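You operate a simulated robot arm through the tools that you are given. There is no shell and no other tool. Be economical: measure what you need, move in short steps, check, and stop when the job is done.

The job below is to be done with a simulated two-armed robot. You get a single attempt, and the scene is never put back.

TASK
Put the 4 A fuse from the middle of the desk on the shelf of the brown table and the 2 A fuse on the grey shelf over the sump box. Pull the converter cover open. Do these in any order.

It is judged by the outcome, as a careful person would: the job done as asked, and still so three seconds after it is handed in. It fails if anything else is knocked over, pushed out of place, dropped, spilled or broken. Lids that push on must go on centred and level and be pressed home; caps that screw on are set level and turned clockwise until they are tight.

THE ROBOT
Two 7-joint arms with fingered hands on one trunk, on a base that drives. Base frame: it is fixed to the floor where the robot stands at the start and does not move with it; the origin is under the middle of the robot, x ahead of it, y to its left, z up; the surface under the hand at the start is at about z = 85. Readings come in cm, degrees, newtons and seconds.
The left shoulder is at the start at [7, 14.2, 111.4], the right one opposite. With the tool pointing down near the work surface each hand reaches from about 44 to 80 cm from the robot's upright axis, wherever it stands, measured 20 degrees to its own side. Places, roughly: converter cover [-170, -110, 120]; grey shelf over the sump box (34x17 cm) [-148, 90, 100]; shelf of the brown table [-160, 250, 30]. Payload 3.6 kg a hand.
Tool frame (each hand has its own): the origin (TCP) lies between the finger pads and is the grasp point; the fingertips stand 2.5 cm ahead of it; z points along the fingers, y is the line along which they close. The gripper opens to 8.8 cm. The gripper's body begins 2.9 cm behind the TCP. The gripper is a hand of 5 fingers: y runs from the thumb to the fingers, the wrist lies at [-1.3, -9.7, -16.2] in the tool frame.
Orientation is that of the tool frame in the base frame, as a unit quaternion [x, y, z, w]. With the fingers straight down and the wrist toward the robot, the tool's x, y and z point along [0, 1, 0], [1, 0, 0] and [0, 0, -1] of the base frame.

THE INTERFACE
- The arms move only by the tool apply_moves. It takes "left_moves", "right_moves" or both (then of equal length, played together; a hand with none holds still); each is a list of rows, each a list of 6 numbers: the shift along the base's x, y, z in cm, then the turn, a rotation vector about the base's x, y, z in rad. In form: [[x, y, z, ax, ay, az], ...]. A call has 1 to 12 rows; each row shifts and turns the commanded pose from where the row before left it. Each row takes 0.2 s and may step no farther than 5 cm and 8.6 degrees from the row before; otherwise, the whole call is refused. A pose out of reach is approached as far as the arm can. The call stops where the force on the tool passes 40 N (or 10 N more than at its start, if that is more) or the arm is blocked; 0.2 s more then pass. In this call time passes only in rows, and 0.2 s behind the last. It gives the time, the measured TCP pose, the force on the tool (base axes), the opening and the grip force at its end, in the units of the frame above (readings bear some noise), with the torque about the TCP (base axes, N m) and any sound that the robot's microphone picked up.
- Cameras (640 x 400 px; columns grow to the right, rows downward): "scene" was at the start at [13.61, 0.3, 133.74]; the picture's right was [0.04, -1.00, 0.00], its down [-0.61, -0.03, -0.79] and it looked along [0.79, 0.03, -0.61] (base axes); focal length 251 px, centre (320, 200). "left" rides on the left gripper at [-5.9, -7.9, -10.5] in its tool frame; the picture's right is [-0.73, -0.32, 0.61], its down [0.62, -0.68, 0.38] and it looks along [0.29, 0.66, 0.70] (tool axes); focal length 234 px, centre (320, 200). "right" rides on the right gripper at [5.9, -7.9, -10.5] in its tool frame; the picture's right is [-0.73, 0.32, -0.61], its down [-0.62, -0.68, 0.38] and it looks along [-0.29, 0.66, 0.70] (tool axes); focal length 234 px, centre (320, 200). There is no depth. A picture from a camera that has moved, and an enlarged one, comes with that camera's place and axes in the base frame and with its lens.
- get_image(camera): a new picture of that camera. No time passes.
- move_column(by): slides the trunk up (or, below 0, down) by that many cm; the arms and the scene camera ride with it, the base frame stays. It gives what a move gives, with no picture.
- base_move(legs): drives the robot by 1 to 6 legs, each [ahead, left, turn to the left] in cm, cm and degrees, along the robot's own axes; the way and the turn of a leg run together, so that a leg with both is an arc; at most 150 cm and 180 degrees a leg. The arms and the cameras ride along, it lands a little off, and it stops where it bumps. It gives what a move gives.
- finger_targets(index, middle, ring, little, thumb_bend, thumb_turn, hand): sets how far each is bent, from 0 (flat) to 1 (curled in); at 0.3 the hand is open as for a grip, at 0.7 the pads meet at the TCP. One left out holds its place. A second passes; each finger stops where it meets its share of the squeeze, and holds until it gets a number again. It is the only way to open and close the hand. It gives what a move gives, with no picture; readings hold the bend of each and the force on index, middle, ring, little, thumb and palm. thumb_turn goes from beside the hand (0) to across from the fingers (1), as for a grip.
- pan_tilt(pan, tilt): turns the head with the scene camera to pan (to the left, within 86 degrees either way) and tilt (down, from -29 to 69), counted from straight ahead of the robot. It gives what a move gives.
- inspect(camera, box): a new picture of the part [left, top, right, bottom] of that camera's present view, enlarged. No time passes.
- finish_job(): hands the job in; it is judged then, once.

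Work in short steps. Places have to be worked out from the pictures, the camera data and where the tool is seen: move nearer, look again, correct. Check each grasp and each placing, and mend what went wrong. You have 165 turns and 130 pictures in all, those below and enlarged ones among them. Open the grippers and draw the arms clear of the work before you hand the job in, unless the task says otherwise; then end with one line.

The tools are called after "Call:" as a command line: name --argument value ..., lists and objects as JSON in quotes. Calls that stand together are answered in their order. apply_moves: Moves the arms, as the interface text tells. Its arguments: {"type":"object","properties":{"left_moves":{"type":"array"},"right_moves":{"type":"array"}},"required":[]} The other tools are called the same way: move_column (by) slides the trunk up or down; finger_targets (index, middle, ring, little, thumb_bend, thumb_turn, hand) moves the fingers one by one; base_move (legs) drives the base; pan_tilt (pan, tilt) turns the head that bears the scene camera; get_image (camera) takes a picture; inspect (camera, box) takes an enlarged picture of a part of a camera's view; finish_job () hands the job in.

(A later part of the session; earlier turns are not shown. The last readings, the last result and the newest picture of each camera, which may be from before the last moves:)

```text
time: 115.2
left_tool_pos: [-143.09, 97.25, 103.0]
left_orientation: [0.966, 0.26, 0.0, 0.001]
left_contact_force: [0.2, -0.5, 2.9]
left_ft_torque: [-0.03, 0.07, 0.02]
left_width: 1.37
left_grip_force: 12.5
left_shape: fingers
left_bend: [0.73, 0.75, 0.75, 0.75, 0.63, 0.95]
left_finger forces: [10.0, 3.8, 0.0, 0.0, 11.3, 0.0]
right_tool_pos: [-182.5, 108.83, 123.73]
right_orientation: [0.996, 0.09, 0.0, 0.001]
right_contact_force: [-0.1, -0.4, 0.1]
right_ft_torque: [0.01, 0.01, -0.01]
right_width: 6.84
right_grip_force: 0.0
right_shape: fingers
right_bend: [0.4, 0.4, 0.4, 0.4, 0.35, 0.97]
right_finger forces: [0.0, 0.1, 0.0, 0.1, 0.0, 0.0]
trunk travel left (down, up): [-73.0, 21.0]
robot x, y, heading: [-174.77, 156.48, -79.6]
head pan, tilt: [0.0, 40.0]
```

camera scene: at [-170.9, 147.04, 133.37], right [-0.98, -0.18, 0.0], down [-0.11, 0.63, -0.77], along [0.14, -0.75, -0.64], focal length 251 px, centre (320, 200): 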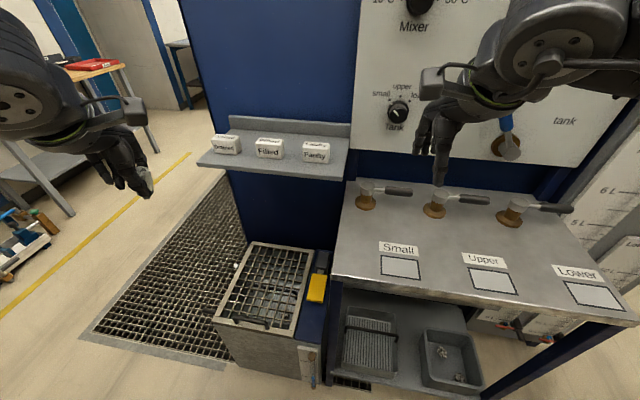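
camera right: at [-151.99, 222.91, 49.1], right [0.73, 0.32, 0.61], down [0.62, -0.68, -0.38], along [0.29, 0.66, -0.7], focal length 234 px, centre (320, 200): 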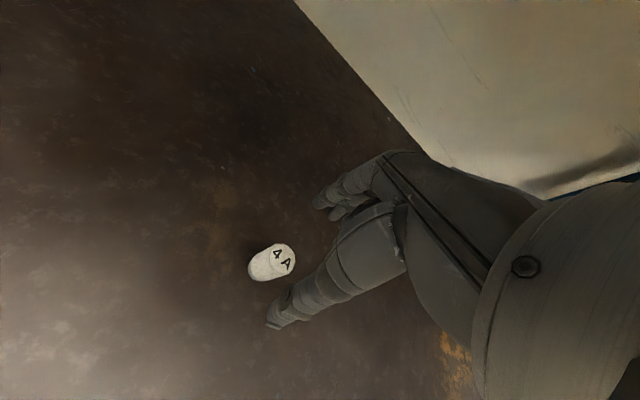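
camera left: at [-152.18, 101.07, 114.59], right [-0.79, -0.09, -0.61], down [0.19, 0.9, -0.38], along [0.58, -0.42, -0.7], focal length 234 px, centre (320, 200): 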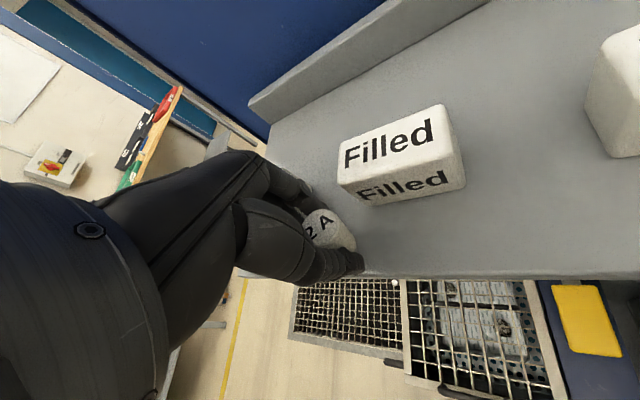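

Light contact of 2.9 N at TCP 103.0, so the shelf is at z ≈ 100. I'll check the view before releasing.

Call:
get_image --camera "left"

Call:
inspect --camera "scene" --box '[170, 120, 330, 220]'

```text
61 pictures are left
camera left: at [-152.04, 101.36, 113.65], right [-0.79, -0.09, -0.61], down [0.2, 0.9, -0.39], along [0.58, -0.42, -0.7], focal length 234 px, centre (320, 200)
```

left: 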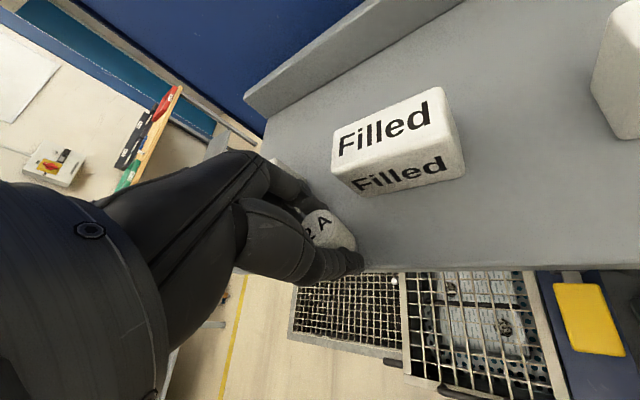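

```text
4.00 times, centred on (250, 170) of scene
camera zoom: at [-172.57, 142.97, 141.39], right [-0.98, -0.18, 0.0], down [-0.11, 0.63, -0.77], along [0.14, -0.75, -0.64], focal length 1005 px, centre (600, 320)
```

zoom: 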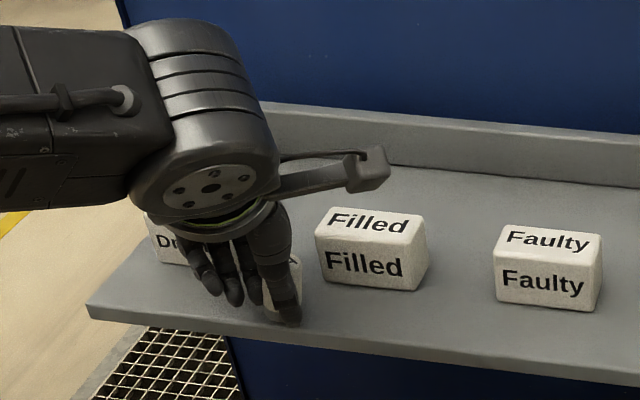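

The fuse is fully on the shelf with about 1.7 cm to the edge. Releasing: the thumb opens wide (free side), the fingers only slightly.

Call:
finger_targets --hand "left" --index 0.66 --middle 0.68 --thumb_bend 0.42

Call:
get_image --camera "left"

```text
time: 116.2
left_tool_pos: [-143.02, 97.2, 103.01]
left_orientation: [0.965, 0.261, -0.001, 0.001]
left_contact_force: [-0.7, -0.3, 0.2]
left_ft_torque: [0.0, 0.01, 0.0]
left_width: 3.27
left_grip_force: 0.1
left_shape: fingers
left_bend: [0.66, 0.68, 0.75, 0.75, 0.42, 0.97]
left_finger forces: [0.0, 0.0, 0.0, 0.0, 0.1, 0.0]
right_tool_pos: [-182.37, 108.96, 123.65]
right_orientation: [0.996, 0.09, 0.0, 0.001]
right_contact_force: [0.4, -0.7, -0.5]
right_ft_torque: [-0.01, -0.04, 0.01]
right_width: 6.88
right_grip_force: 0.0
right_shape: fingers
right_bend: [0.4, 0.4, 0.4, 0.4, 0.35, 0.97]
right_finger forces: [0.1, 0.1, 0.1, 0.1, 0.1, 0.0]
trunk travel left (down, up): [-73.0, 21.0]
robot x, y, heading: [-175.02, 156.17, -79.7]
head pan, tilt: [0.0, 40.0]
```

```text
59 pictures are left
camera left: at [-152.03, 101.31, 113.59], right [-0.79, -0.09, -0.61], down [0.2, 0.9, -0.38], along [0.58, -0.42, -0.7], focal length 234 px, centre (320, 200)
```

left: 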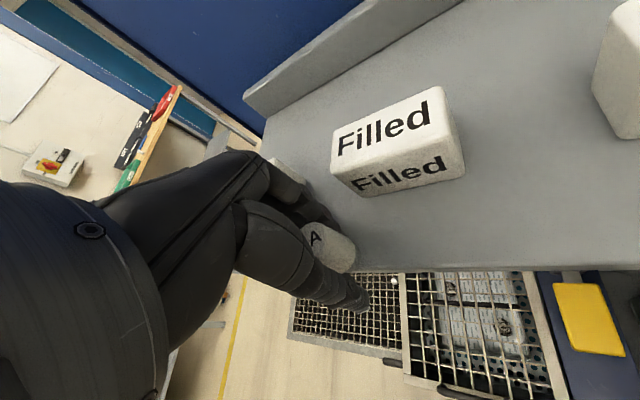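

Fully released, all forces zero. Raising the trunk straight up a bit, then checking.

Call:
move_column --by 2

Call:
get_image --camera "left"

Call:
move_column --by 10

Call:
get_image --camera "left"

Call:
inspect --camera "scene" --box '[170, 120, 370, 245]'

```text
time: 116.9
left_tool_pos: [-143.2, 97.19, 105.03]
left_orientation: [0.966, 0.26, -0.001, 0.0]
left_contact_force: [0.3, -0.7, -0.3]
left_ft_torque: [0.01, -0.02, -0.01]
left_width: 3.25
left_grip_force: 0.1
left_shape: fingers
left_bend: [0.66, 0.68, 0.75, 0.75, 0.42, 0.97]
left_finger forces: [0.1, 0.0, 0.0, 0.0, 0.1, 0.1]
right_tool_pos: [-182.57, 108.92, 125.67]
right_orientation: [0.996, 0.09, 0.001, 0.001]
right_contact_force: [0.6, -0.3, -0.2]
right_ft_torque: [0.0, 0.03, 0.0]
right_width: 6.85
right_grip_force: 0.0
right_shape: fingers
right_bend: [0.4, 0.4, 0.4, 0.4, 0.35, 0.97]
right_finger forces: [0.0, 0.0, 0.1, 0.0, 0.0, 0.1]
trunk travel left (down, up): [-75.0, 19.0]
robot x, y, heading: [-174.92, 156.21, -79.8]
head pan, tilt: [0.0, 40.0]
```

```text
58 pictures are left
camera left: at [-152.04, 101.32, 115.6], right [-0.79, -0.09, -0.61], down [0.2, 0.9, -0.38], along [0.58, -0.42, -0.7], focal length 234 px, centre (320, 200)
```

left: 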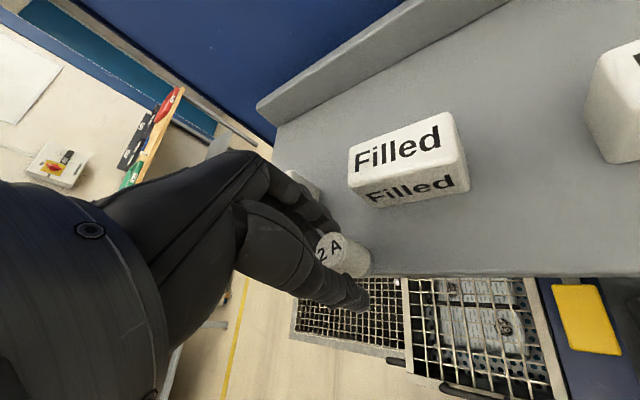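

```text
time: 118.2
left_tool_pos: [-142.96, 97.25, 114.99]
left_orientation: [0.965, 0.26, -0.001, 0.001]
left_contact_force: [-0.1, 0.0, 0.4]
left_ft_torque: [-0.03, 0.01, -0.01]
left_width: 3.27
left_grip_force: 0.0
left_shape: fingers
left_bend: [0.66, 0.68, 0.75, 0.75, 0.42, 0.97]
left_finger forces: [0.0, 0.0, 0.0, 0.1, 0.0, 0.0]
right_tool_pos: [-182.44, 108.89, 135.54]
right_orientation: [0.996, 0.089, 0.0, 0.001]
right_contact_force: [0.9, -0.7, -0.2]
right_ft_torque: [0.04, -0.03, 0.02]
right_width: 6.86
right_grip_force: 0.1
right_shape: fingers
right_bend: [0.4, 0.4, 0.4, 0.4, 0.35, 0.97]
right_finger forces: [0.0, 0.1, 0.1, 0.0, 0.0, 0.0]
trunk travel left (down, up): [-85.0, 9.0]
robot x, y, heading: [-174.94, 156.6, -79.8]
head pan, tilt: [0.0, 40.0]
```

```text
57 pictures are left
camera left: at [-152.03, 101.3, 125.58], right [-0.79, -0.09, -0.61], down [0.2, 0.9, -0.38], along [0.58, -0.42, -0.7], focal length 234 px, centre (320, 200)
```

left: 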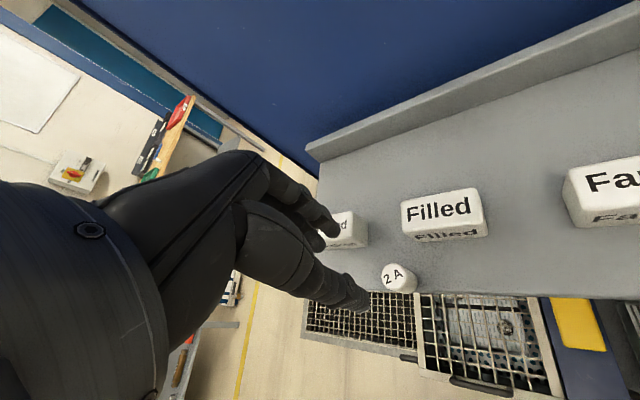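

```text
3.20 times, centred on (270, 182) of scene
camera zoom: at [-172.56, 142.89, 153.37], right [-0.98, -0.18, 0.0], down [-0.11, 0.63, -0.77], along [0.14, -0.75, -0.64], focal length 804 px, centre (480, 256)
```

zoom: 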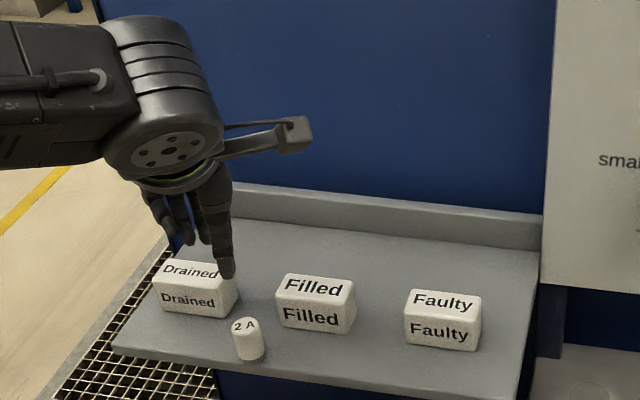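

The 2A stands upright on the grey shelf with the blocks untouched. I'll withdraw the left hand and drive out toward the converter.

Call:
apply_moves --left_moves '[[0, 3, 2, 0, 0, 0], [0.5, 4, 0, 0, 0, 0], [0.5, 4, 0, 0, 0, 0]]'

Call:
base_move --legs '[[0, 85, 0]]'

Call:
base_move --legs '[[0, 0, -10], [0, 43, 0]]'

Call:
get_image --camera "scene"

```text
time: 119.0
left_tool_pos: [-142.03, 107.95, 117.54]
left_orientation: [0.965, 0.261, -0.001, 0.0]
left_contact_force: [0.2, 0.3, -0.1]
left_ft_torque: [-0.02, 0.0, -0.01]
left_width: 3.24
left_grip_force: 0.0
left_shape: fingers
left_bend: [0.66, 0.68, 0.75, 0.75, 0.42, 0.97]
left_finger forces: [0.0, 0.1, 0.1, 0.0, 0.0, 0.0]
right_tool_pos: [-182.32, 109.08, 135.78]
right_orientation: [0.996, 0.089, 0.0, 0.0]
right_contact_force: [-1.3, 0.1, -0.2]
right_ft_torque: [0.02, 0.03, 0.01]
right_width: 6.83
right_grip_force: 0.0
right_shape: fingers
right_bend: [0.4, 0.4, 0.4, 0.4, 0.35, 0.97]
right_finger forces: [0.0, 0.0, 0.1, 0.0, 0.0, 0.0]
trunk travel left (down, up): [-85.0, 9.0]
robot x, y, heading: [-174.87, 156.49, -79.5]
head pan, tilt: [0.0, 40.0]
```

```text
time: 123.5
left_tool_pos: [-60.23, 121.96, 117.49]
left_orientation: [0.967, 0.255, -0.002, 0.0]
left_contact_force: [0.2, -0.2, 0.5]
left_ft_torque: [-0.01, -0.02, 0.0]
left_width: 3.27
left_grip_force: 0.1
left_shape: fingers
left_bend: [0.66, 0.68, 0.75, 0.75, 0.42, 0.97]
left_finger forces: [0.0, 0.0, 0.1, 0.0, 0.1, 0.0]
right_tool_pos: [-100.64, 123.39, 135.62]
right_orientation: [0.996, 0.084, 0.001, 0.001]
right_contact_force: [0.0, 0.0, 0.6]
right_ft_torque: [-0.02, -0.01, -0.01]
right_width: 6.87
right_grip_force: 0.0
right_shape: fingers
right_bend: [0.4, 0.4, 0.4, 0.4, 0.35, 0.97]
right_finger forces: [0.1, 0.1, 0.0, 0.1, 0.1, 0.0]
trunk travel left (down, up): [-85.0, 9.0]
robot x, y, heading: [-92.7, 170.64, -80.6]
head pan, tilt: [0.0, 40.0]
```

```text
time: 126.8
left_tool_pos: [-25.48, 117.52, 117.49]
left_orientation: [0.984, 0.179, -0.001, 0.0]
left_contact_force: [0.9, -0.1, 0.1]
left_ft_torque: [0.02, 0.04, -0.02]
left_width: 3.27
left_grip_force: 0.1
left_shape: fingers
left_bend: [0.66, 0.68, 0.75, 0.75, 0.42, 0.97]
left_finger forces: [0.0, 0.0, 0.0, 0.0, 0.0, 0.0]
right_tool_pos: [-65.22, 125.25, 135.66]
right_orientation: [1.0, 0.006, 0.001, 0.001]
right_contact_force: [0.0, 0.8, 0.2]
right_ft_torque: [0.02, 0.03, -0.01]
right_width: 6.87
right_grip_force: 0.0
right_shape: fingers
right_bend: [0.4, 0.4, 0.4, 0.4, 0.35, 0.97]
right_finger forces: [0.0, 0.1, 0.0, 0.0, 0.1, 0.1]
trunk travel left (down, up): [-85.0, 9.0]
robot x, y, heading: [-49.66, 170.61, -89.6]
head pan, tilt: [0.0, 40.0]
```

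```text
55 pictures are left
camera scene: at [-49.82, 157.08, 153.37], right [-1.0, -0.01, 0.0], down [-0.01, 0.64, -0.77], along [0.01, -0.77, -0.64], focal length 251 px, centre (320, 200)
```

scene: 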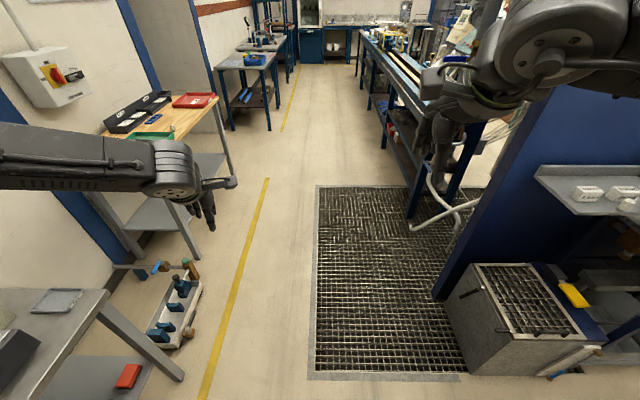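

The way is clear. Driving ahead to about y = −45, then turning right to face the converter bench.

Call:
base_move --legs '[[140, 5, 0], [75, 0, 0]]'

Call:
pan_tilt --pan -70 --tilt 30

Call:
get_image --camera "scene"

```text
time: 137.5
left_tool_pos: [-18.91, -98.23, 117.38]
left_orientation: [0.984, 0.181, -0.002, 0.001]
left_contact_force: [0.0, 0.5, -0.9]
left_ft_torque: [-0.02, 0.01, -0.02]
left_width: 3.27
left_grip_force: 0.1
left_shape: fingers
left_bend: [0.66, 0.68, 0.75, 0.75, 0.42, 0.97]
left_finger forces: [0.0, 0.1, 0.1, 0.0, 0.1, 0.1]
right_tool_pos: [-58.69, -90.66, 135.82]
right_orientation: [1.0, 0.009, 0.0, 0.0]
right_contact_force: [0.4, -0.3, 0.4]
right_ft_torque: [0.02, -0.01, 0.01]
right_width: 6.87
right_grip_force: 0.1
right_shape: fingers
right_bend: [0.4, 0.4, 0.4, 0.4, 0.35, 0.97]
right_finger forces: [0.0, 0.1, 0.0, 0.0, 0.1, 0.0]
trunk travel left (down, up): [-85.0, 9.0]
robot x, y, heading: [-43.55, -45.33, -89.0]
head pan, tilt: [0.0, 40.0]
```

```text
time: 138.9
left_tool_pos: [-18.9, -98.18, 117.38]
left_orientation: [0.983, 0.181, -0.001, 0.0]
left_contact_force: [-0.7, -0.7, 0.4]
left_ft_torque: [0.01, -0.04, 0.0]
left_width: 3.27
left_grip_force: 0.0
left_shape: fingers
left_bend: [0.66, 0.68, 0.75, 0.75, 0.42, 0.97]
left_finger forces: [0.1, 0.0, 0.1, 0.0, 0.0, 0.0]
right_tool_pos: [-58.59, -90.86, 135.72]
right_orientation: [1.0, 0.008, 0.0, 0.001]
right_contact_force: [0.3, 0.4, 0.0]
right_ft_torque: [0.0, -0.02, 0.01]
right_width: 6.86
right_grip_force: 0.1
right_shape: fingers
right_bend: [0.4, 0.4, 0.4, 0.4, 0.35, 0.97]
right_finger forces: [0.1, 0.1, 0.1, 0.0, 0.0, 0.0]
trunk travel left (down, up): [-85.0, 9.0]
robot x, y, heading: [-43.58, -45.0, -89.2]
head pan, tilt: [-70.0, 30.0]
```

```text
54 pictures are left
camera scene: at [-51.92, -53.5, 154.91], right [-0.36, 0.93, 0.0], down [0.47, 0.18, -0.87], along [-0.81, -0.31, -0.5], focal length 251 px, centre (320, 200)
```

scene: 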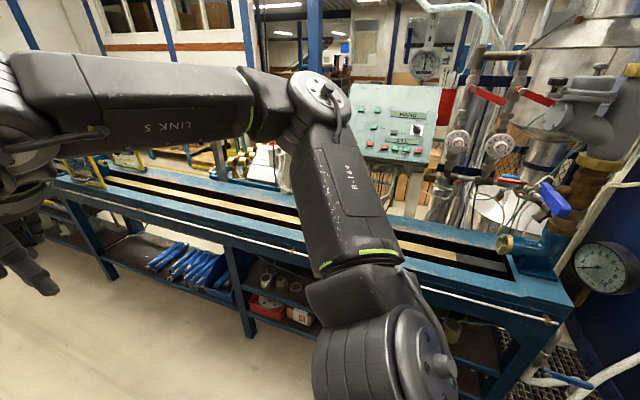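

Now turning right 90° to face the bench and looking for the converter.

Call:
base_move --legs '[[30, 0, 0], [0, 0, -91]]'

Call:
pan_tilt --pan 15 --tilt 20

Call:
get_image --camera "scene"

```text
time: 144.7
left_tool_pos: [-95.97, -100.23, 117.33]
left_orientation: [0.827, -0.562, -0.002, 0.0]
left_contact_force: [0.5, 0.1, -0.5]
left_ft_torque: [0.0, 0.01, 0.01]
left_width: 3.24
left_grip_force: 0.1
left_shape: fingers
left_bend: [0.66, 0.68, 0.75, 0.75, 0.42, 0.97]
left_finger forces: [0.1, 0.0, 0.0, 0.1, 0.0, 0.1]
right_tool_pos: [-89.02, -60.57, 135.61]
right_orientation: [0.717, -0.697, -0.001, 0.001]
right_contact_force: [0.5, 0.2, 0.8]
right_ft_torque: [-0.02, 0.01, -0.02]
right_width: 6.87
right_grip_force: 0.0
right_shape: fingers
right_bend: [0.4, 0.4, 0.4, 0.4, 0.35, 0.97]
right_finger forces: [0.0, 0.0, 0.1, 0.1, 0.0, 0.0]
trunk travel left (down, up): [-85.0, 9.0]
robot x, y, heading: [-42.92, -74.99, -178.5]
head pan, tilt: [-70.0, 30.0]
```

```text
time: 146.3
left_tool_pos: [-95.87, -100.4, 117.36]
left_orientation: [0.827, -0.562, -0.001, 0.0]
left_contact_force: [0.8, 0.6, 0.5]
left_ft_torque: [0.01, -0.02, -0.02]
left_width: 3.25
left_grip_force: 0.1
left_shape: fingers
left_bend: [0.66, 0.68, 0.75, 0.75, 0.42, 0.97]
left_finger forces: [0.0, 0.1, 0.0, 0.0, 0.0, 0.0]
right_tool_pos: [-88.92, -60.5, 135.68]
right_orientation: [0.718, -0.696, -0.001, 0.001]
right_contact_force: [-0.6, 0.0, 0.1]
right_ft_torque: [-0.02, 0.03, 0.01]
right_width: 6.84
right_grip_force: 0.1
right_shape: fingers
right_bend: [0.4, 0.4, 0.4, 0.4, 0.35, 0.97]
right_finger forces: [0.0, 0.0, 0.1, 0.0, 0.0, 0.0]
trunk travel left (down, up): [-85.0, 9.0]
robot x, y, heading: [-43.29, -74.73, -178.5]
head pan, tilt: [15.0, 20.0]
```

```text
53 pictures are left
camera scene: at [-57.2, -77.93, 156.51], right [-0.28, 0.96, 0.0], down [0.33, 0.1, -0.94], along [-0.9, -0.27, -0.34], focal length 251 px, centre (320, 200)
```

scene: 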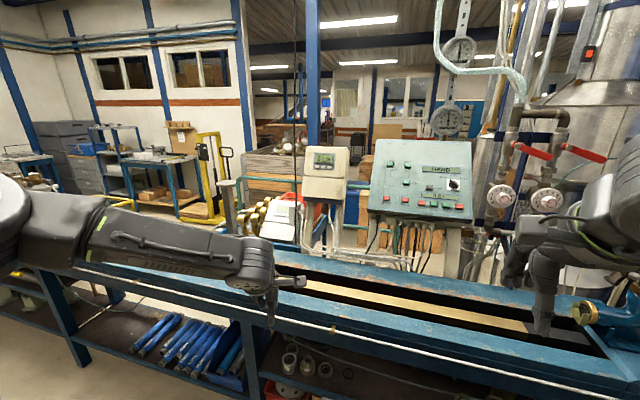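

The small box with a display at about (−170, −109, 125) is the converter. Zooming in.

Call:
inspect --camera "scene" --box '[270, 125, 400, 260]'

```text
2.96 times, centred on (335, 192) of scene
camera zoom: at [-57.2, -77.93, 156.51], right [-0.28, 0.96, 0.0], down [0.33, 0.1, -0.94], along [-0.9, -0.27, -0.34], focal length 744 px, centre (276, 222)
```

zoom: 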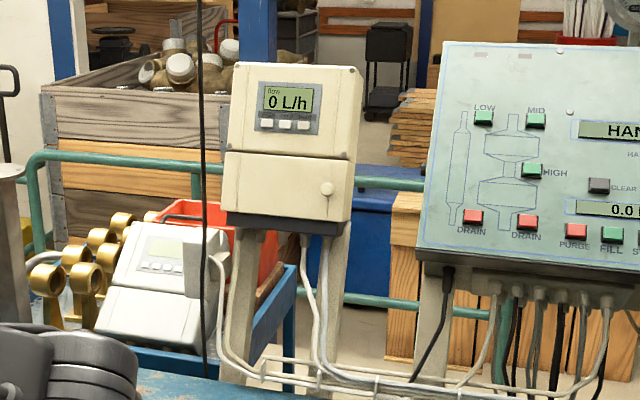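

The lower cover has a round knob at its right, so it is hinged on the left. I'll pre-shape the left hand in free space: undo the yaw, then pitch the fingers forward.

Call:
apply_moves --left_moves '[[0, 0, 0, 0, 0, -0.11], [0, 0, 0, 0, 0, -0.11], [0, 0, 0, 0, 0, -0.11], [0, 0, 0, 0, 0.145, 0], [0, 0, 0, 0, 0.145, 0], [0, 0, 0, 0, 0.145, 0], [0, 0, 0, 0, 0.145, 0], [0, 0, 0, 0, 0.145, 0], [0, 0, 0, 0, 0.145, 0], [0, 0, 0, 0, 0.145, 0], [0, 0, 0, 0, 0.145, 0], [0, 0, 0, 0, 0.145, 0]]'

Call:
finger_targets --hand "left" --index 0.4 --middle 0.4 --ring 0.4 --little 0.4 --thumb_bend 0.4

Call:
get_image --camera "scene"

Call:
get_image --camera "left"

```text
time: 148.9
left_tool_pos: [-96.23, -104.73, 122.27]
left_orientation: [0.574, -0.551, -0.44, 0.417]
left_contact_force: [-0.3, -0.6, 0.1]
left_ft_torque: [-0.02, 0.0, -0.01]
left_width: 3.23
left_grip_force: 0.0
left_shape: fingers
left_bend: [0.66, 0.68, 0.75, 0.75, 0.42, 0.97]
left_finger forces: [0.1, 0.0, 0.0, 0.1, 0.1, 0.0]
left hand out of reach, approached as far as the arm can: row 11, 12
right_tool_pos: [-88.88, -60.78, 135.79]
right_orientation: [0.718, -0.696, -0.002, 0.0]
right_contact_force: [1.7, -0.4, 0.4]
right_ft_torque: [0.02, 0.02, 0.01]
right_width: 6.87
right_grip_force: 0.1
right_shape: fingers
right_bend: [0.4, 0.4, 0.4, 0.4, 0.35, 0.97]
right_finger forces: [0.0, 0.1, 0.0, 0.0, 0.0, 0.0]
trunk travel left (down, up): [-85.0, 9.0]
robot x, y, heading: [-42.93, -75.2, -178.6]
head pan, tilt: [15.0, 20.0]
```

```text
time: 149.9
left_tool_pos: [-96.28, -104.36, 122.21]
left_orientation: [0.574, -0.552, -0.439, 0.417]
left_contact_force: [0.5, -0.1, 0.7]
left_ft_torque: [0.03, -0.02, 0.02]
left_width: 6.32
left_grip_force: 0.1
left_shape: fingers
left_bend: [0.4, 0.4, 0.4, 0.4, 0.4, 0.97]
left_finger forces: [0.0, 0.0, 0.0, 0.0, 0.0, 0.0]
right_tool_pos: [-88.85, -60.39, 135.74]
right_orientation: [0.717, -0.697, -0.001, 0.0]
right_contact_force: [-0.2, -0.6, -1.0]
right_ft_torque: [-0.04, 0.01, 0.02]
right_width: 6.87
right_grip_force: 0.0
right_shape: fingers
right_bend: [0.4, 0.4, 0.4, 0.4, 0.35, 0.97]
right_finger forces: [0.1, 0.1, 0.0, 0.0, 0.0, 0.0]
trunk travel left (down, up): [-85.0, 9.0]
robot x, y, heading: [-42.94, -75.14, -178.6]
head pan, tilt: [15.0, 20.0]
```

```text
51 pictures are left
camera scene: at [-57.2, -77.92, 156.51], right [-0.28, 0.96, 0.0], down [0.33, 0.1, -0.94], along [-0.9, -0.27, -0.34], focal length 251 px, centre (320, 200)
```

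scene: 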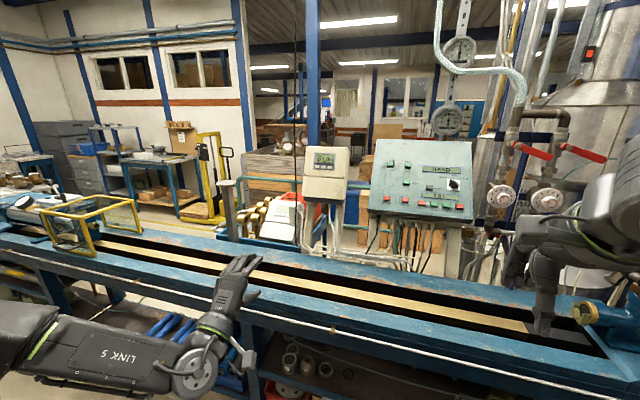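

```text
50 pictures are left
camera left: at [-84.1, -98.2, 117.81], right [-0.5, 0.74, -0.44], down [-0.18, -0.59, -0.79], along [-0.84, -0.31, 0.43], focal length 234 px, centre (320, 200)
```

left: 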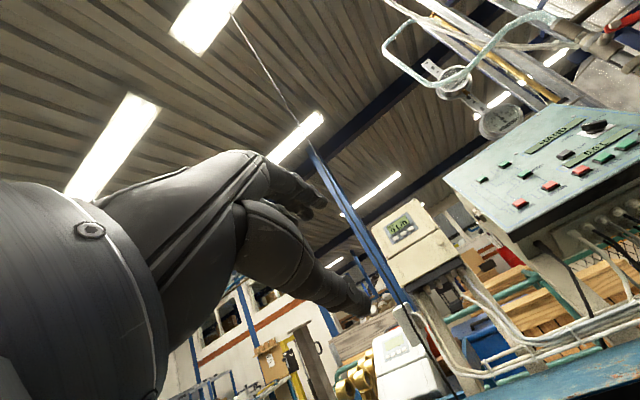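

The hand points forward, 15° down. Driving 35 cm ahead and 8 left toward the bench.

Call:
base_move --legs '[[35, 8, -1.4]]'

Call:
get_image --camera "scene"

Call:
get_image --camera "left"

```text
time: 152.2
left_tool_pos: [-132.53, -111.46, 122.35]
left_orientation: [0.565, -0.56, -0.445, 0.411]
left_contact_force: [0.1, 0.3, 0.1]
left_ft_torque: [0.01, -0.01, -0.01]
left_width: 6.31
left_grip_force: 0.1
left_shape: fingers
left_bend: [0.4, 0.4, 0.4, 0.4, 0.4, 0.97]
left_finger forces: [0.0, 0.0, 0.0, 0.1, 0.0, 0.1]
right_tool_pos: [-123.74, -67.57, 135.81]
right_orientation: [0.707, -0.707, -0.001, 0.002]
right_contact_force: [0.9, -0.4, 0.5]
right_ft_torque: [0.0, 0.0, -0.02]
right_width: 6.85
right_grip_force: 0.1
right_shape: fingers
right_bend: [0.4, 0.4, 0.4, 0.4, 0.35, 0.97]
right_finger forces: [0.1, 0.0, 0.0, 0.0, 0.0, 0.0]
trunk travel left (down, up): [-85.0, 9.0]
robot x, y, heading: [-78.93, -83.4, 180.0]
head pan, tilt: [15.0, 20.0]
```

```text
49 pictures are left
camera scene: at [-92.58, -85.85, 156.54], right [-0.26, 0.97, 0.0], down [0.33, 0.09, -0.94], along [-0.91, -0.24, -0.34], focal length 251 px, centre (320, 200)
```

scene: 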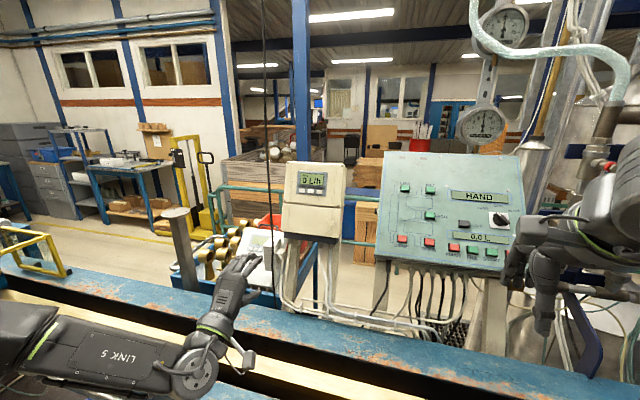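

```text
48 pictures are left
camera left: at [-120.11, -105.36, 117.88], right [-0.48, 0.76, -0.44], down [-0.2, -0.59, -0.79], along [-0.85, -0.29, 0.44], focal length 234 px, centre (320, 200)
```

left: 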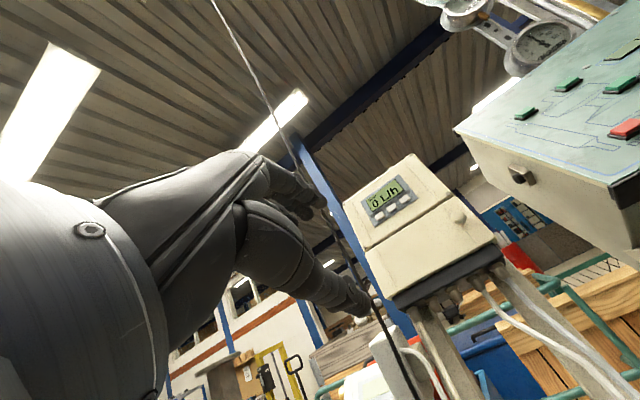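

A thin cord hangs just left of the converter, near where the cover will swing. Zooming in to locate it and the knob.

Call:
inspect --camera "scene" --box '[240, 150, 370, 280]'

Call:
inspect --camera "left" --box '[320, 140, 540, 320]'

```text
3.08 times, centred on (305, 215) of scene
camera zoom: at [-92.58, -85.85, 156.54], right [-0.26, 0.97, 0.0], down [0.33, 0.09, -0.94], along [-0.91, -0.24, -0.34], focal length 773 px, centre (366, 154)
```

zoom: 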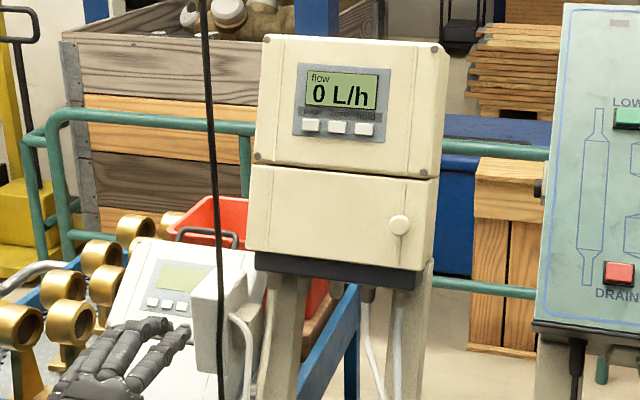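

```text
2.22 times, centred on (430, 230) of left
camera zoom: at [-120.11, -105.36, 117.88], right [-0.48, 0.76, -0.44], down [-0.2, -0.59, -0.79], along [-0.85, -0.29, 0.44], focal length 520 px, centre (76, 133)
```

zoom: 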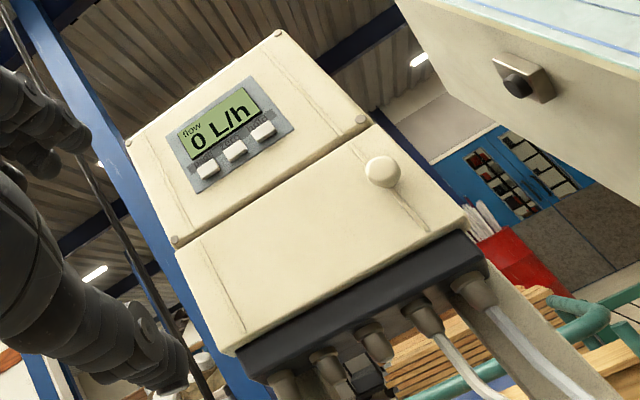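

Triangulated: knob at (−163.6, −101.0, 122.6), hinge edge near y ≈ −118, cord near (−160, −120). I'll line up the left hand with the knob and advance the base slightly.

Call:
base_move --legs '[[8, 0, 0]]'

Call:
apply_moves --left_moves '[[0, 3.4, 0, 0, 0, 0], [0, 3.4, 0, 0, 0, 0], [0, 3.2, 0, 0, 0, 0]]'

Call:
get_image --camera "scene"

```text
time: 153.3
left_tool_pos: [-139.73, -111.19, 122.52]
left_orientation: [0.564, -0.56, -0.447, 0.411]
left_contact_force: [0.0, -0.1, 1.4]
left_ft_torque: [-0.02, -0.02, 0.01]
left_width: 6.3
left_grip_force: 0.0
left_shape: fingers
left_bend: [0.4, 0.4, 0.4, 0.4, 0.4, 0.97]
left_finger forces: [0.0, 0.0, 0.0, 0.0, 0.1, 0.0]
right_tool_pos: [-130.92, -67.51, 135.91]
right_orientation: [-0.706, 0.708, 0.003, -0.004]
right_contact_force: [0.8, 0.4, -0.1]
right_ft_torque: [-0.02, 0.01, -0.01]
right_width: 6.88
right_grip_force: 0.1
right_shape: fingers
right_bend: [0.4, 0.4, 0.4, 0.4, 0.35, 0.97]
right_finger forces: [0.1, 0.0, 0.1, 0.1, 0.0, 0.0]
trunk travel left (down, up): [-85.0, 9.0]
robot x, y, heading: [-86.14, -83.89, 179.9]
head pan, tilt: [15.0, 20.0]
```

```text
time: 154.1
left_tool_pos: [-141.64, -106.12, 126.79]
left_orientation: [0.566, -0.563, -0.443, 0.408]
left_contact_force: [-0.1, 0.2, -0.9]
left_ft_torque: [0.02, 0.01, -0.02]
left_width: 6.32
left_grip_force: 0.0
left_shape: fingers
left_bend: [0.4, 0.4, 0.4, 0.4, 0.4, 0.97]
left_finger forces: [0.0, 0.0, 0.0, 0.0, 0.0, 0.0]
left hand out of reach, approached as far as the arm can: row 1, 2, 3
right_tool_pos: [-131.9, -67.41, 135.55]
right_orientation: [-0.707, 0.708, -0.001, -0.001]
right_contact_force: [0.0, 0.3, -0.1]
right_ft_torque: [0.0, -0.01, 0.01]
right_width: 6.86
right_grip_force: 0.0
right_shape: fingers
right_bend: [0.4, 0.4, 0.4, 0.4, 0.35, 0.97]
right_finger forces: [0.0, 0.1, 0.0, 0.0, 0.1, 0.0]
trunk travel left (down, up): [-85.0, 9.0]
robot x, y, heading: [-86.31, -83.17, 180.0]
head pan, tilt: [15.0, 20.0]
```

```text
45 pictures are left
camera scene: at [-100.76, -85.82, 156.48], right [-0.26, 0.97, 0.0], down [0.33, 0.09, -0.94], along [-0.91, -0.24, -0.34], focal length 251 px, centre (320, 200)
```

scene: 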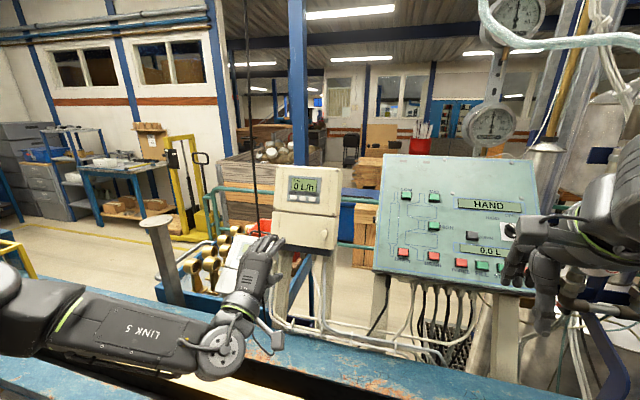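

The inward limit applies again while the arm is folded. I'll try extending forward and inward together, keeping clear of the cover.

Call:
apply_moves --left_moves '[[-3.5, 0.5, -1.4, 0, 0, 0], [-3.5, 1.5, -1.4, 0, 0, 0], [-3.4, 3.1, -1.4, 0, 0, 0]]'

```text
time: 154.9
left_tool_pos: [-152.27, -102.36, 125.39]
left_orientation: [0.566, -0.561, -0.443, 0.41]
left_contact_force: [-0.8, 0.6, 0.4]
left_ft_torque: [0.02, -0.02, -0.02]
left_width: 6.32
left_grip_force: 0.0
left_shape: fingers
left_bend: [0.4, 0.4, 0.4, 0.4, 0.4, 0.97]
left_finger forces: [0.1, 0.1, 0.0, 0.0, 0.0, 0.0]
left hand out of reach, approached as far as the arm can: row 1, 2, 3
right_tool_pos: [-131.78, -67.2, 135.61]
right_orientation: [-0.707, 0.707, 0.0, -0.001]
right_contact_force: [-1.0, -1.0, -0.4]
right_ft_torque: [0.02, 0.0, 0.0]
right_width: 6.83
right_grip_force: 0.0
right_shape: fingers
right_bend: [0.4, 0.4, 0.4, 0.4, 0.35, 0.97]
right_finger forces: [0.0, 0.1, 0.0, 0.0, 0.0, 0.1]
trunk travel left (down, up): [-85.0, 9.0]
robot x, y, heading: [-86.18, -83.72, 180.0]
head pan, tilt: [15.0, 20.0]
```

Good: now at (−152.3, −102.4). Lowering the trunk 2.8 cm to the knob's height and checking.

Call:
move_column --by -2.8

Call:
get_image --camera "left"

Call:
inspect --camera "scene" --box '[200, 140, 380, 290]'

```text
time: 155.6
left_tool_pos: [-152.02, -102.53, 122.61]
left_orientation: [0.565, -0.562, -0.445, 0.409]
left_contact_force: [-0.1, 0.0, -0.1]
left_ft_torque: [-0.02, -0.02, 0.02]
left_width: 6.32
left_grip_force: 0.1
left_shape: fingers
left_bend: [0.4, 0.4, 0.4, 0.4, 0.4, 0.97]
left_finger forces: [0.0, 0.0, 0.0, 0.0, 0.0, 0.1]
right_tool_pos: [-131.74, -67.47, 132.91]
right_orientation: [0.707, -0.707, -0.001, 0.001]
right_contact_force: [1.1, 0.6, 0.3]
right_ft_torque: [-0.02, -0.04, -0.04]
right_width: 6.84
right_grip_force: 0.0
right_shape: fingers
right_bend: [0.4, 0.4, 0.4, 0.4, 0.35, 0.97]
right_finger forces: [0.0, 0.1, 0.0, 0.0, 0.0, 0.0]
trunk travel left (down, up): [-82.2, 11.8]
robot x, y, heading: [-86.14, -83.69, 179.9]
head pan, tilt: [15.0, 20.0]
```

```text
44 pictures are left
camera left: at [-139.73, -96.63, 118.2], right [-0.48, 0.76, -0.44], down [-0.2, -0.59, -0.79], along [-0.86, -0.29, 0.43], focal length 234 px, centre (320, 200)
```

left: 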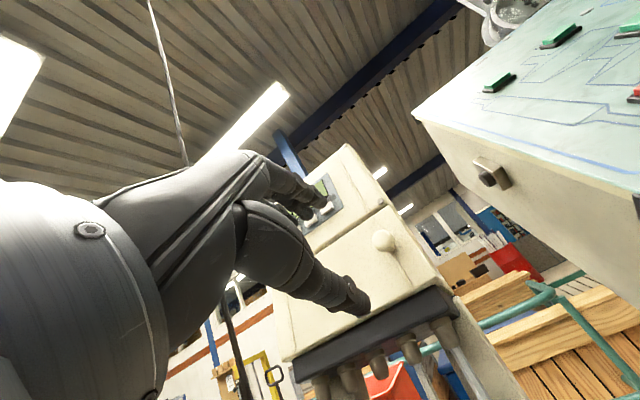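

```text
2.67 times, centred on (290, 215) of scene
camera zoom: at [-100.46, -85.85, 153.71], right [-0.26, 0.97, 0.0], down [0.33, 0.09, -0.94], along [-0.91, -0.24, -0.34], focal length 670 px, centre (400, 160)
```

zoom: 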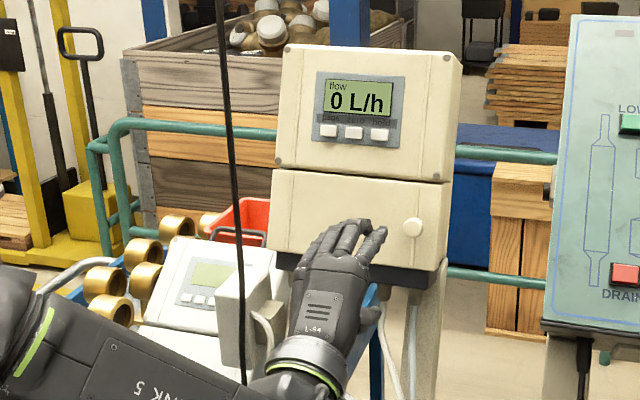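

Knob confirmed at (−164, −101.1, 122.5); the cord at (−161, −121) is out of the hand's way. I'll nudge the base 1.4 cm right and extend the arm toward the knob.

Call:
base_move --legs '[[0, -1.4, 0]]'

Call:
apply_moves --left_moves '[[-3, 0, 0, 0, 0, 0], [-3, 0, 0, 0, 0, 0], [-1.5, 0, 0, 0, 0, 0]]'

Call:
get_image --camera "left"

Call:
inspect --camera "scene" --box '[220, 150, 380, 270]'

```text
time: 156.4
left_tool_pos: [-152.14, -101.67, 122.52]
left_orientation: [0.566, -0.56, -0.446, 0.408]
left_contact_force: [0.1, -1.2, -0.4]
left_ft_torque: [0.02, -0.01, -0.01]
left_width: 6.31
left_grip_force: 0.1
left_shape: fingers
left_bend: [0.4, 0.4, 0.4, 0.4, 0.4, 0.97]
left_finger forces: [0.0, 0.0, 0.1, 0.1, 0.0, 0.1]
right_tool_pos: [-131.68, -66.63, 132.94]
right_orientation: [0.708, -0.706, -0.002, -0.001]
right_contact_force: [-0.2, -0.5, -0.1]
right_ft_torque: [0.02, -0.01, -0.01]
right_width: 6.84
right_grip_force: 0.0
right_shape: fingers
right_bend: [0.4, 0.4, 0.4, 0.4, 0.35, 0.97]
right_finger forces: [0.0, 0.1, 0.1, 0.0, 0.0, 0.1]
trunk travel left (down, up): [-82.2, 11.8]
robot x, y, heading: [-86.06, -81.96, 180.0]
head pan, tilt: [15.0, 20.0]
```

```text
time: 157.2
left_tool_pos: [-156.8, -103.36, 125.24]
left_orientation: [0.565, -0.562, -0.445, 0.409]
left_contact_force: [-0.3, -0.4, 0.2]
left_ft_torque: [0.01, 0.01, 0.0]
left_width: 6.31
left_grip_force: 0.0
left_shape: fingers
left_bend: [0.4, 0.4, 0.4, 0.4, 0.4, 0.97]
left_finger forces: [0.0, 0.0, 0.1, 0.0, 0.0, 0.0]
left hand out of reach, approached as far as the arm can: row 1, 2, 3
right_tool_pos: [-131.62, -66.14, 132.94]
right_orientation: [0.708, -0.706, -0.001, 0.001]
right_contact_force: [0.1, -0.6, -0.3]
right_ft_torque: [-0.03, 0.01, 0.0]
right_width: 6.86
right_grip_force: 0.2
right_shape: fingers
right_bend: [0.4, 0.4, 0.4, 0.4, 0.35, 0.97]
right_finger forces: [0.1, 0.1, 0.0, 0.0, 0.0, 0.0]
trunk travel left (down, up): [-82.2, 11.8]
robot x, y, heading: [-86.51, -82.0, 179.8]
head pan, tilt: [15.0, 20.0]
```

```text
42 pictures are left
camera left: at [-144.32, -97.45, 120.87], right [-0.48, 0.76, -0.44], down [-0.2, -0.59, -0.79], along [-0.86, -0.29, 0.43], focal length 234 px, centre (320, 200)
```

left: 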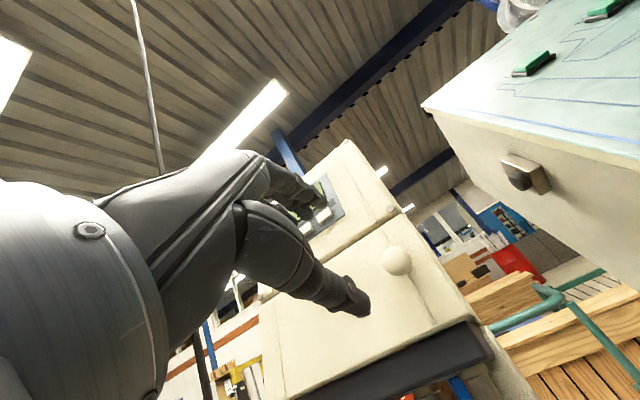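

```text
3.33 times, centred on (300, 210) of scene
camera zoom: at [-100.49, -84.48, 153.71], right [-0.26, 0.97, 0.0], down [0.33, 0.09, -0.94], along [-0.91, -0.24, -0.34], focal length 837 px, centre (387, 167)
```

zoom: 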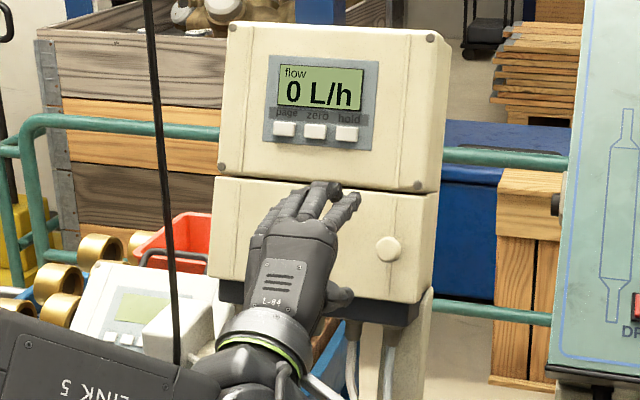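

The arm is at its reach limit in this pose. I'll pitch the hand down about 24° for more reach, then close the gap with small arm moves.

Call:
apply_moves --left_moves '[[0.5, 0, 0, 0, -0.14, 0], [0, 0, 0, 0, -0.14, 0], [0, 0, 0, 0, -0.14, 0], [0, 1.2, -1.4, 0, 0, 0], [0, 1.0, -1.3, 0, 0, 0]]'

Call:
apply_moves --left_moves '[[-2, 0, 0, 0, 0, 0], [-2, 0, 0, 0, 0, 0]]'

```text
time: 158.4
left_tool_pos: [-156.36, -101.28, 122.65]
left_orientation: [0.645, -0.635, -0.317, 0.283]
left_contact_force: [-0.4, 1.1, 0.2]
left_ft_torque: [-0.02, 0.02, 0.0]
left_width: 6.31
left_grip_force: 0.1
left_shape: fingers
left_bend: [0.4, 0.4, 0.4, 0.4, 0.4, 0.97]
left_finger forces: [0.0, 0.0, 0.0, 0.0, 0.1, 0.0]
right_tool_pos: [-131.81, -66.02, 132.93]
right_orientation: [0.708, -0.706, 0.0, 0.0]
right_contact_force: [-0.4, -0.3, 0.1]
right_ft_torque: [0.0, -0.02, 0.01]
right_width: 6.9
right_grip_force: 0.0
right_shape: fingers
right_bend: [0.4, 0.4, 0.4, 0.4, 0.35, 0.97]
right_finger forces: [0.0, 0.0, 0.0, 0.0, 0.0, 0.0]
trunk travel left (down, up): [-82.2, 11.8]
robot x, y, heading: [-86.34, -81.88, 179.9]
head pan, tilt: [15.0, 20.0]
```

```text
time: 159.0
left_tool_pos: [-159.75, -101.6, 122.76]
left_orientation: [0.646, -0.635, -0.317, 0.282]
left_contact_force: [0.7, 0.2, -0.1]
left_ft_torque: [0.0, 0.01, 0.01]
left_width: 6.32
left_grip_force: 0.1
left_shape: fingers
left_bend: [0.4, 0.4, 0.4, 0.4, 0.4, 0.97]
left_finger forces: [0.0, 0.0, 0.1, 0.0, 0.0, 0.1]
left hand out of reach, approached as far as the arm can: row 2
right_tool_pos: [-131.81, -66.16, 132.86]
right_orientation: [0.708, -0.707, -0.001, 0.002]
right_contact_force: [0.1, 0.3, -0.5]
right_ft_torque: [0.0, 0.01, -0.01]
right_width: 6.87
right_grip_force: 0.1
right_shape: fingers
right_bend: [0.4, 0.4, 0.4, 0.4, 0.35, 0.97]
right_finger forces: [0.0, 0.0, 0.0, 0.1, 0.0, 0.1]
trunk travel left (down, up): [-82.2, 11.8]
robot x, y, heading: [-86.57, -81.92, 180.0]
head pan, tilt: [15.0, 20.0]
```

Good progress: TCP (−159.8, −101.6, 122.8). I'll pre-close the fingers some, drive 2.5 cm forward and look.

Call:
finger_targets --hand "left" --index 0.52 --middle 0.52 --ring 0.6 --little 0.6 --thumb_bend 0.42

Call:
base_move --legs '[[2, 0, 0]]'

Call:
get_image --camera "left"

Call:
inspect --camera "scene" --box '[240, 160, 340, 250]'

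```text
time: 160.0
left_tool_pos: [-159.88, -101.72, 122.94]
left_orientation: [0.646, -0.635, -0.316, 0.283]
left_contact_force: [0.0, -0.4, 0.4]
left_ft_torque: [0.02, 0.03, 0.01]
left_width: 4.9
left_grip_force: 0.1
left_shape: fingers
left_bend: [0.52, 0.52, 0.6, 0.6, 0.42, 0.97]
left_finger forces: [0.1, 0.0, 0.0, 0.0, 0.0, 0.1]
right_tool_pos: [-131.73, -66.13, 132.94]
right_orientation: [0.708, -0.707, -0.001, 0.001]
right_contact_force: [0.1, 0.0, 0.6]
right_ft_torque: [0.01, -0.01, -0.02]
right_width: 6.86
right_grip_force: 0.0
right_shape: fingers
right_bend: [0.4, 0.4, 0.4, 0.4, 0.35, 0.97]
right_finger forces: [0.0, 0.0, 0.1, 0.0, 0.1, 0.0]
trunk travel left (down, up): [-82.2, 11.8]
robot x, y, heading: [-86.45, -81.95, 179.9]
head pan, tilt: [15.0, 20.0]
```

```text
time: 160.8
left_tool_pos: [-161.44, -101.77, 123.07]
left_orientation: [0.645, -0.634, -0.318, 0.284]
left_contact_force: [0.0, -1.2, 0.0]
left_ft_torque: [0.02, 0.03, 0.0]
left_width: 4.85
left_grip_force: 0.3
left_shape: fingers
left_bend: [0.52, 0.52, 0.6, 0.6, 0.42, 0.97]
left_finger forces: [0.1, 0.0, 0.0, 0.0, 0.0, 0.1]
right_tool_pos: [-133.21, -66.22, 133.03]
right_orientation: [0.708, -0.707, -0.003, 0.002]
right_contact_force: [0.4, -1.0, 0.1]
right_ft_torque: [0.01, 0.03, 0.01]
right_width: 6.86
right_grip_force: 0.0
right_shape: fingers
right_bend: [0.4, 0.4, 0.4, 0.4, 0.35, 0.97]
right_finger forces: [0.0, 0.0, 0.0, 0.0, 0.0, 0.0]
trunk travel left (down, up): [-82.2, 11.8]
robot x, y, heading: [-88.23, -82.19, 179.9]
head pan, tilt: [15.0, 20.0]
```

```text
40 pictures are left
camera left: at [-148.16, -95.78, 124.18], right [-0.26, 0.76, -0.6], down [0.14, -0.59, -0.8], along [-0.96, -0.29, 0.05], focal length 234 px, centre (320, 200)
```

left: 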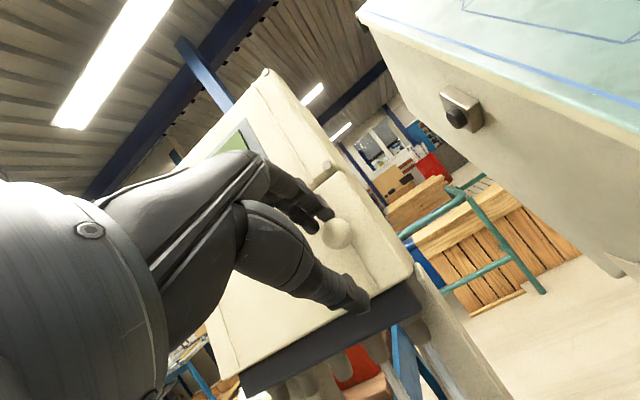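

```text
4.44 times, centred on (290, 205) of scene
camera zoom: at [-101.94, -84.51, 153.77], right [-0.26, 0.97, 0.0], down [0.33, 0.09, -0.94], along [-0.91, -0.24, -0.34], focal length 1116 px, centre (453, 178)
```

zoom: 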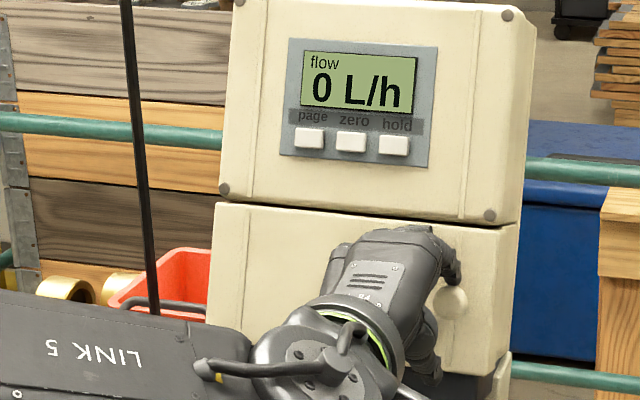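

The knob lies about 2.7 cm ahead, 0.6 right and 0.6 below the TCP. Making those last corrections with base and trunk.

Call:
move_column --by -0.7

Call:
base_move --legs '[[1.9, -0.7, 0]]'

Call:
get_image --camera "left"

```text
time: 161.3
left_tool_pos: [-161.62, -101.69, 122.34]
left_orientation: [0.646, -0.634, -0.317, 0.284]
left_contact_force: [-0.8, -0.7, 1.2]
left_ft_torque: [-0.01, -0.02, 0.05]
left_width: 5.16
left_grip_force: 0.1
left_shape: fingers
left_bend: [0.49, 0.52, 0.6, 0.6, 0.42, 0.97]
left_finger forces: [1.8, 0.0, 0.0, 0.0, 0.0, 0.0]
right_tool_pos: [-133.46, -66.24, 132.3]
right_orientation: [0.707, -0.707, -0.001, 0.002]
right_contact_force: [0.0, -1.0, 0.0]
right_ft_torque: [-0.01, 0.01, -0.01]
right_width: 6.86
right_grip_force: 0.1
right_shape: fingers
right_bend: [0.4, 0.4, 0.4, 0.4, 0.35, 0.97]
right_finger forces: [0.0, 0.0, 0.0, 0.0, 0.1, 0.0]
trunk travel left (down, up): [-81.5, 12.5]
robot x, y, heading: [-88.15, -81.9, 179.8]
head pan, tilt: [15.0, 20.0]
```

```text
time: 162.1
left_tool_pos: [-162.82, -101.19, 122.72]
left_orientation: [0.645, -0.634, -0.319, 0.285]
left_contact_force: [19.1, -4.0, 10.6]
left_ft_torque: [0.0, 0.33, 0.14]
left_width: 4.12
left_grip_force: 10.4
left_shape: fingers
left_bend: [0.58, 0.54, 0.6, 0.6, 0.42, 0.97]
left_finger forces: [13.6, 8.0, 0.0, 0.0, 0.0, 0.1]
right_tool_pos: [-134.68, -65.61, 132.62]
right_orientation: [0.708, -0.706, -0.004, 0.004]
right_contact_force: [0.5, -0.1, 0.4]
right_ft_torque: [-0.01, -0.02, -0.02]
right_width: 6.85
right_grip_force: 0.0
right_shape: fingers
right_bend: [0.4, 0.4, 0.4, 0.4, 0.35, 0.97]
right_finger forces: [0.0, 0.0, 0.1, 0.0, 0.0, 0.0]
trunk travel left (down, up): [-81.5, 12.5]
robot x, y, heading: [-90.19, -81.61, 179.7]
head pan, tilt: [15.0, 20.0]
```

```text
38 pictures are left
camera left: at [-149.64, -95.14, 123.71], right [-0.26, 0.76, -0.6], down [0.13, -0.58, -0.8], along [-0.96, -0.29, 0.05], focal length 234 px, centre (320, 200)
```

left: 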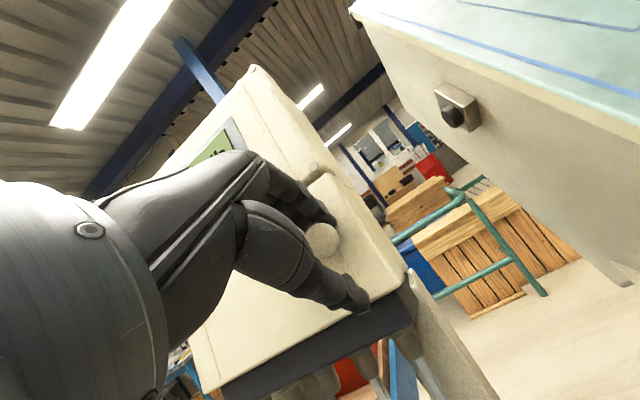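

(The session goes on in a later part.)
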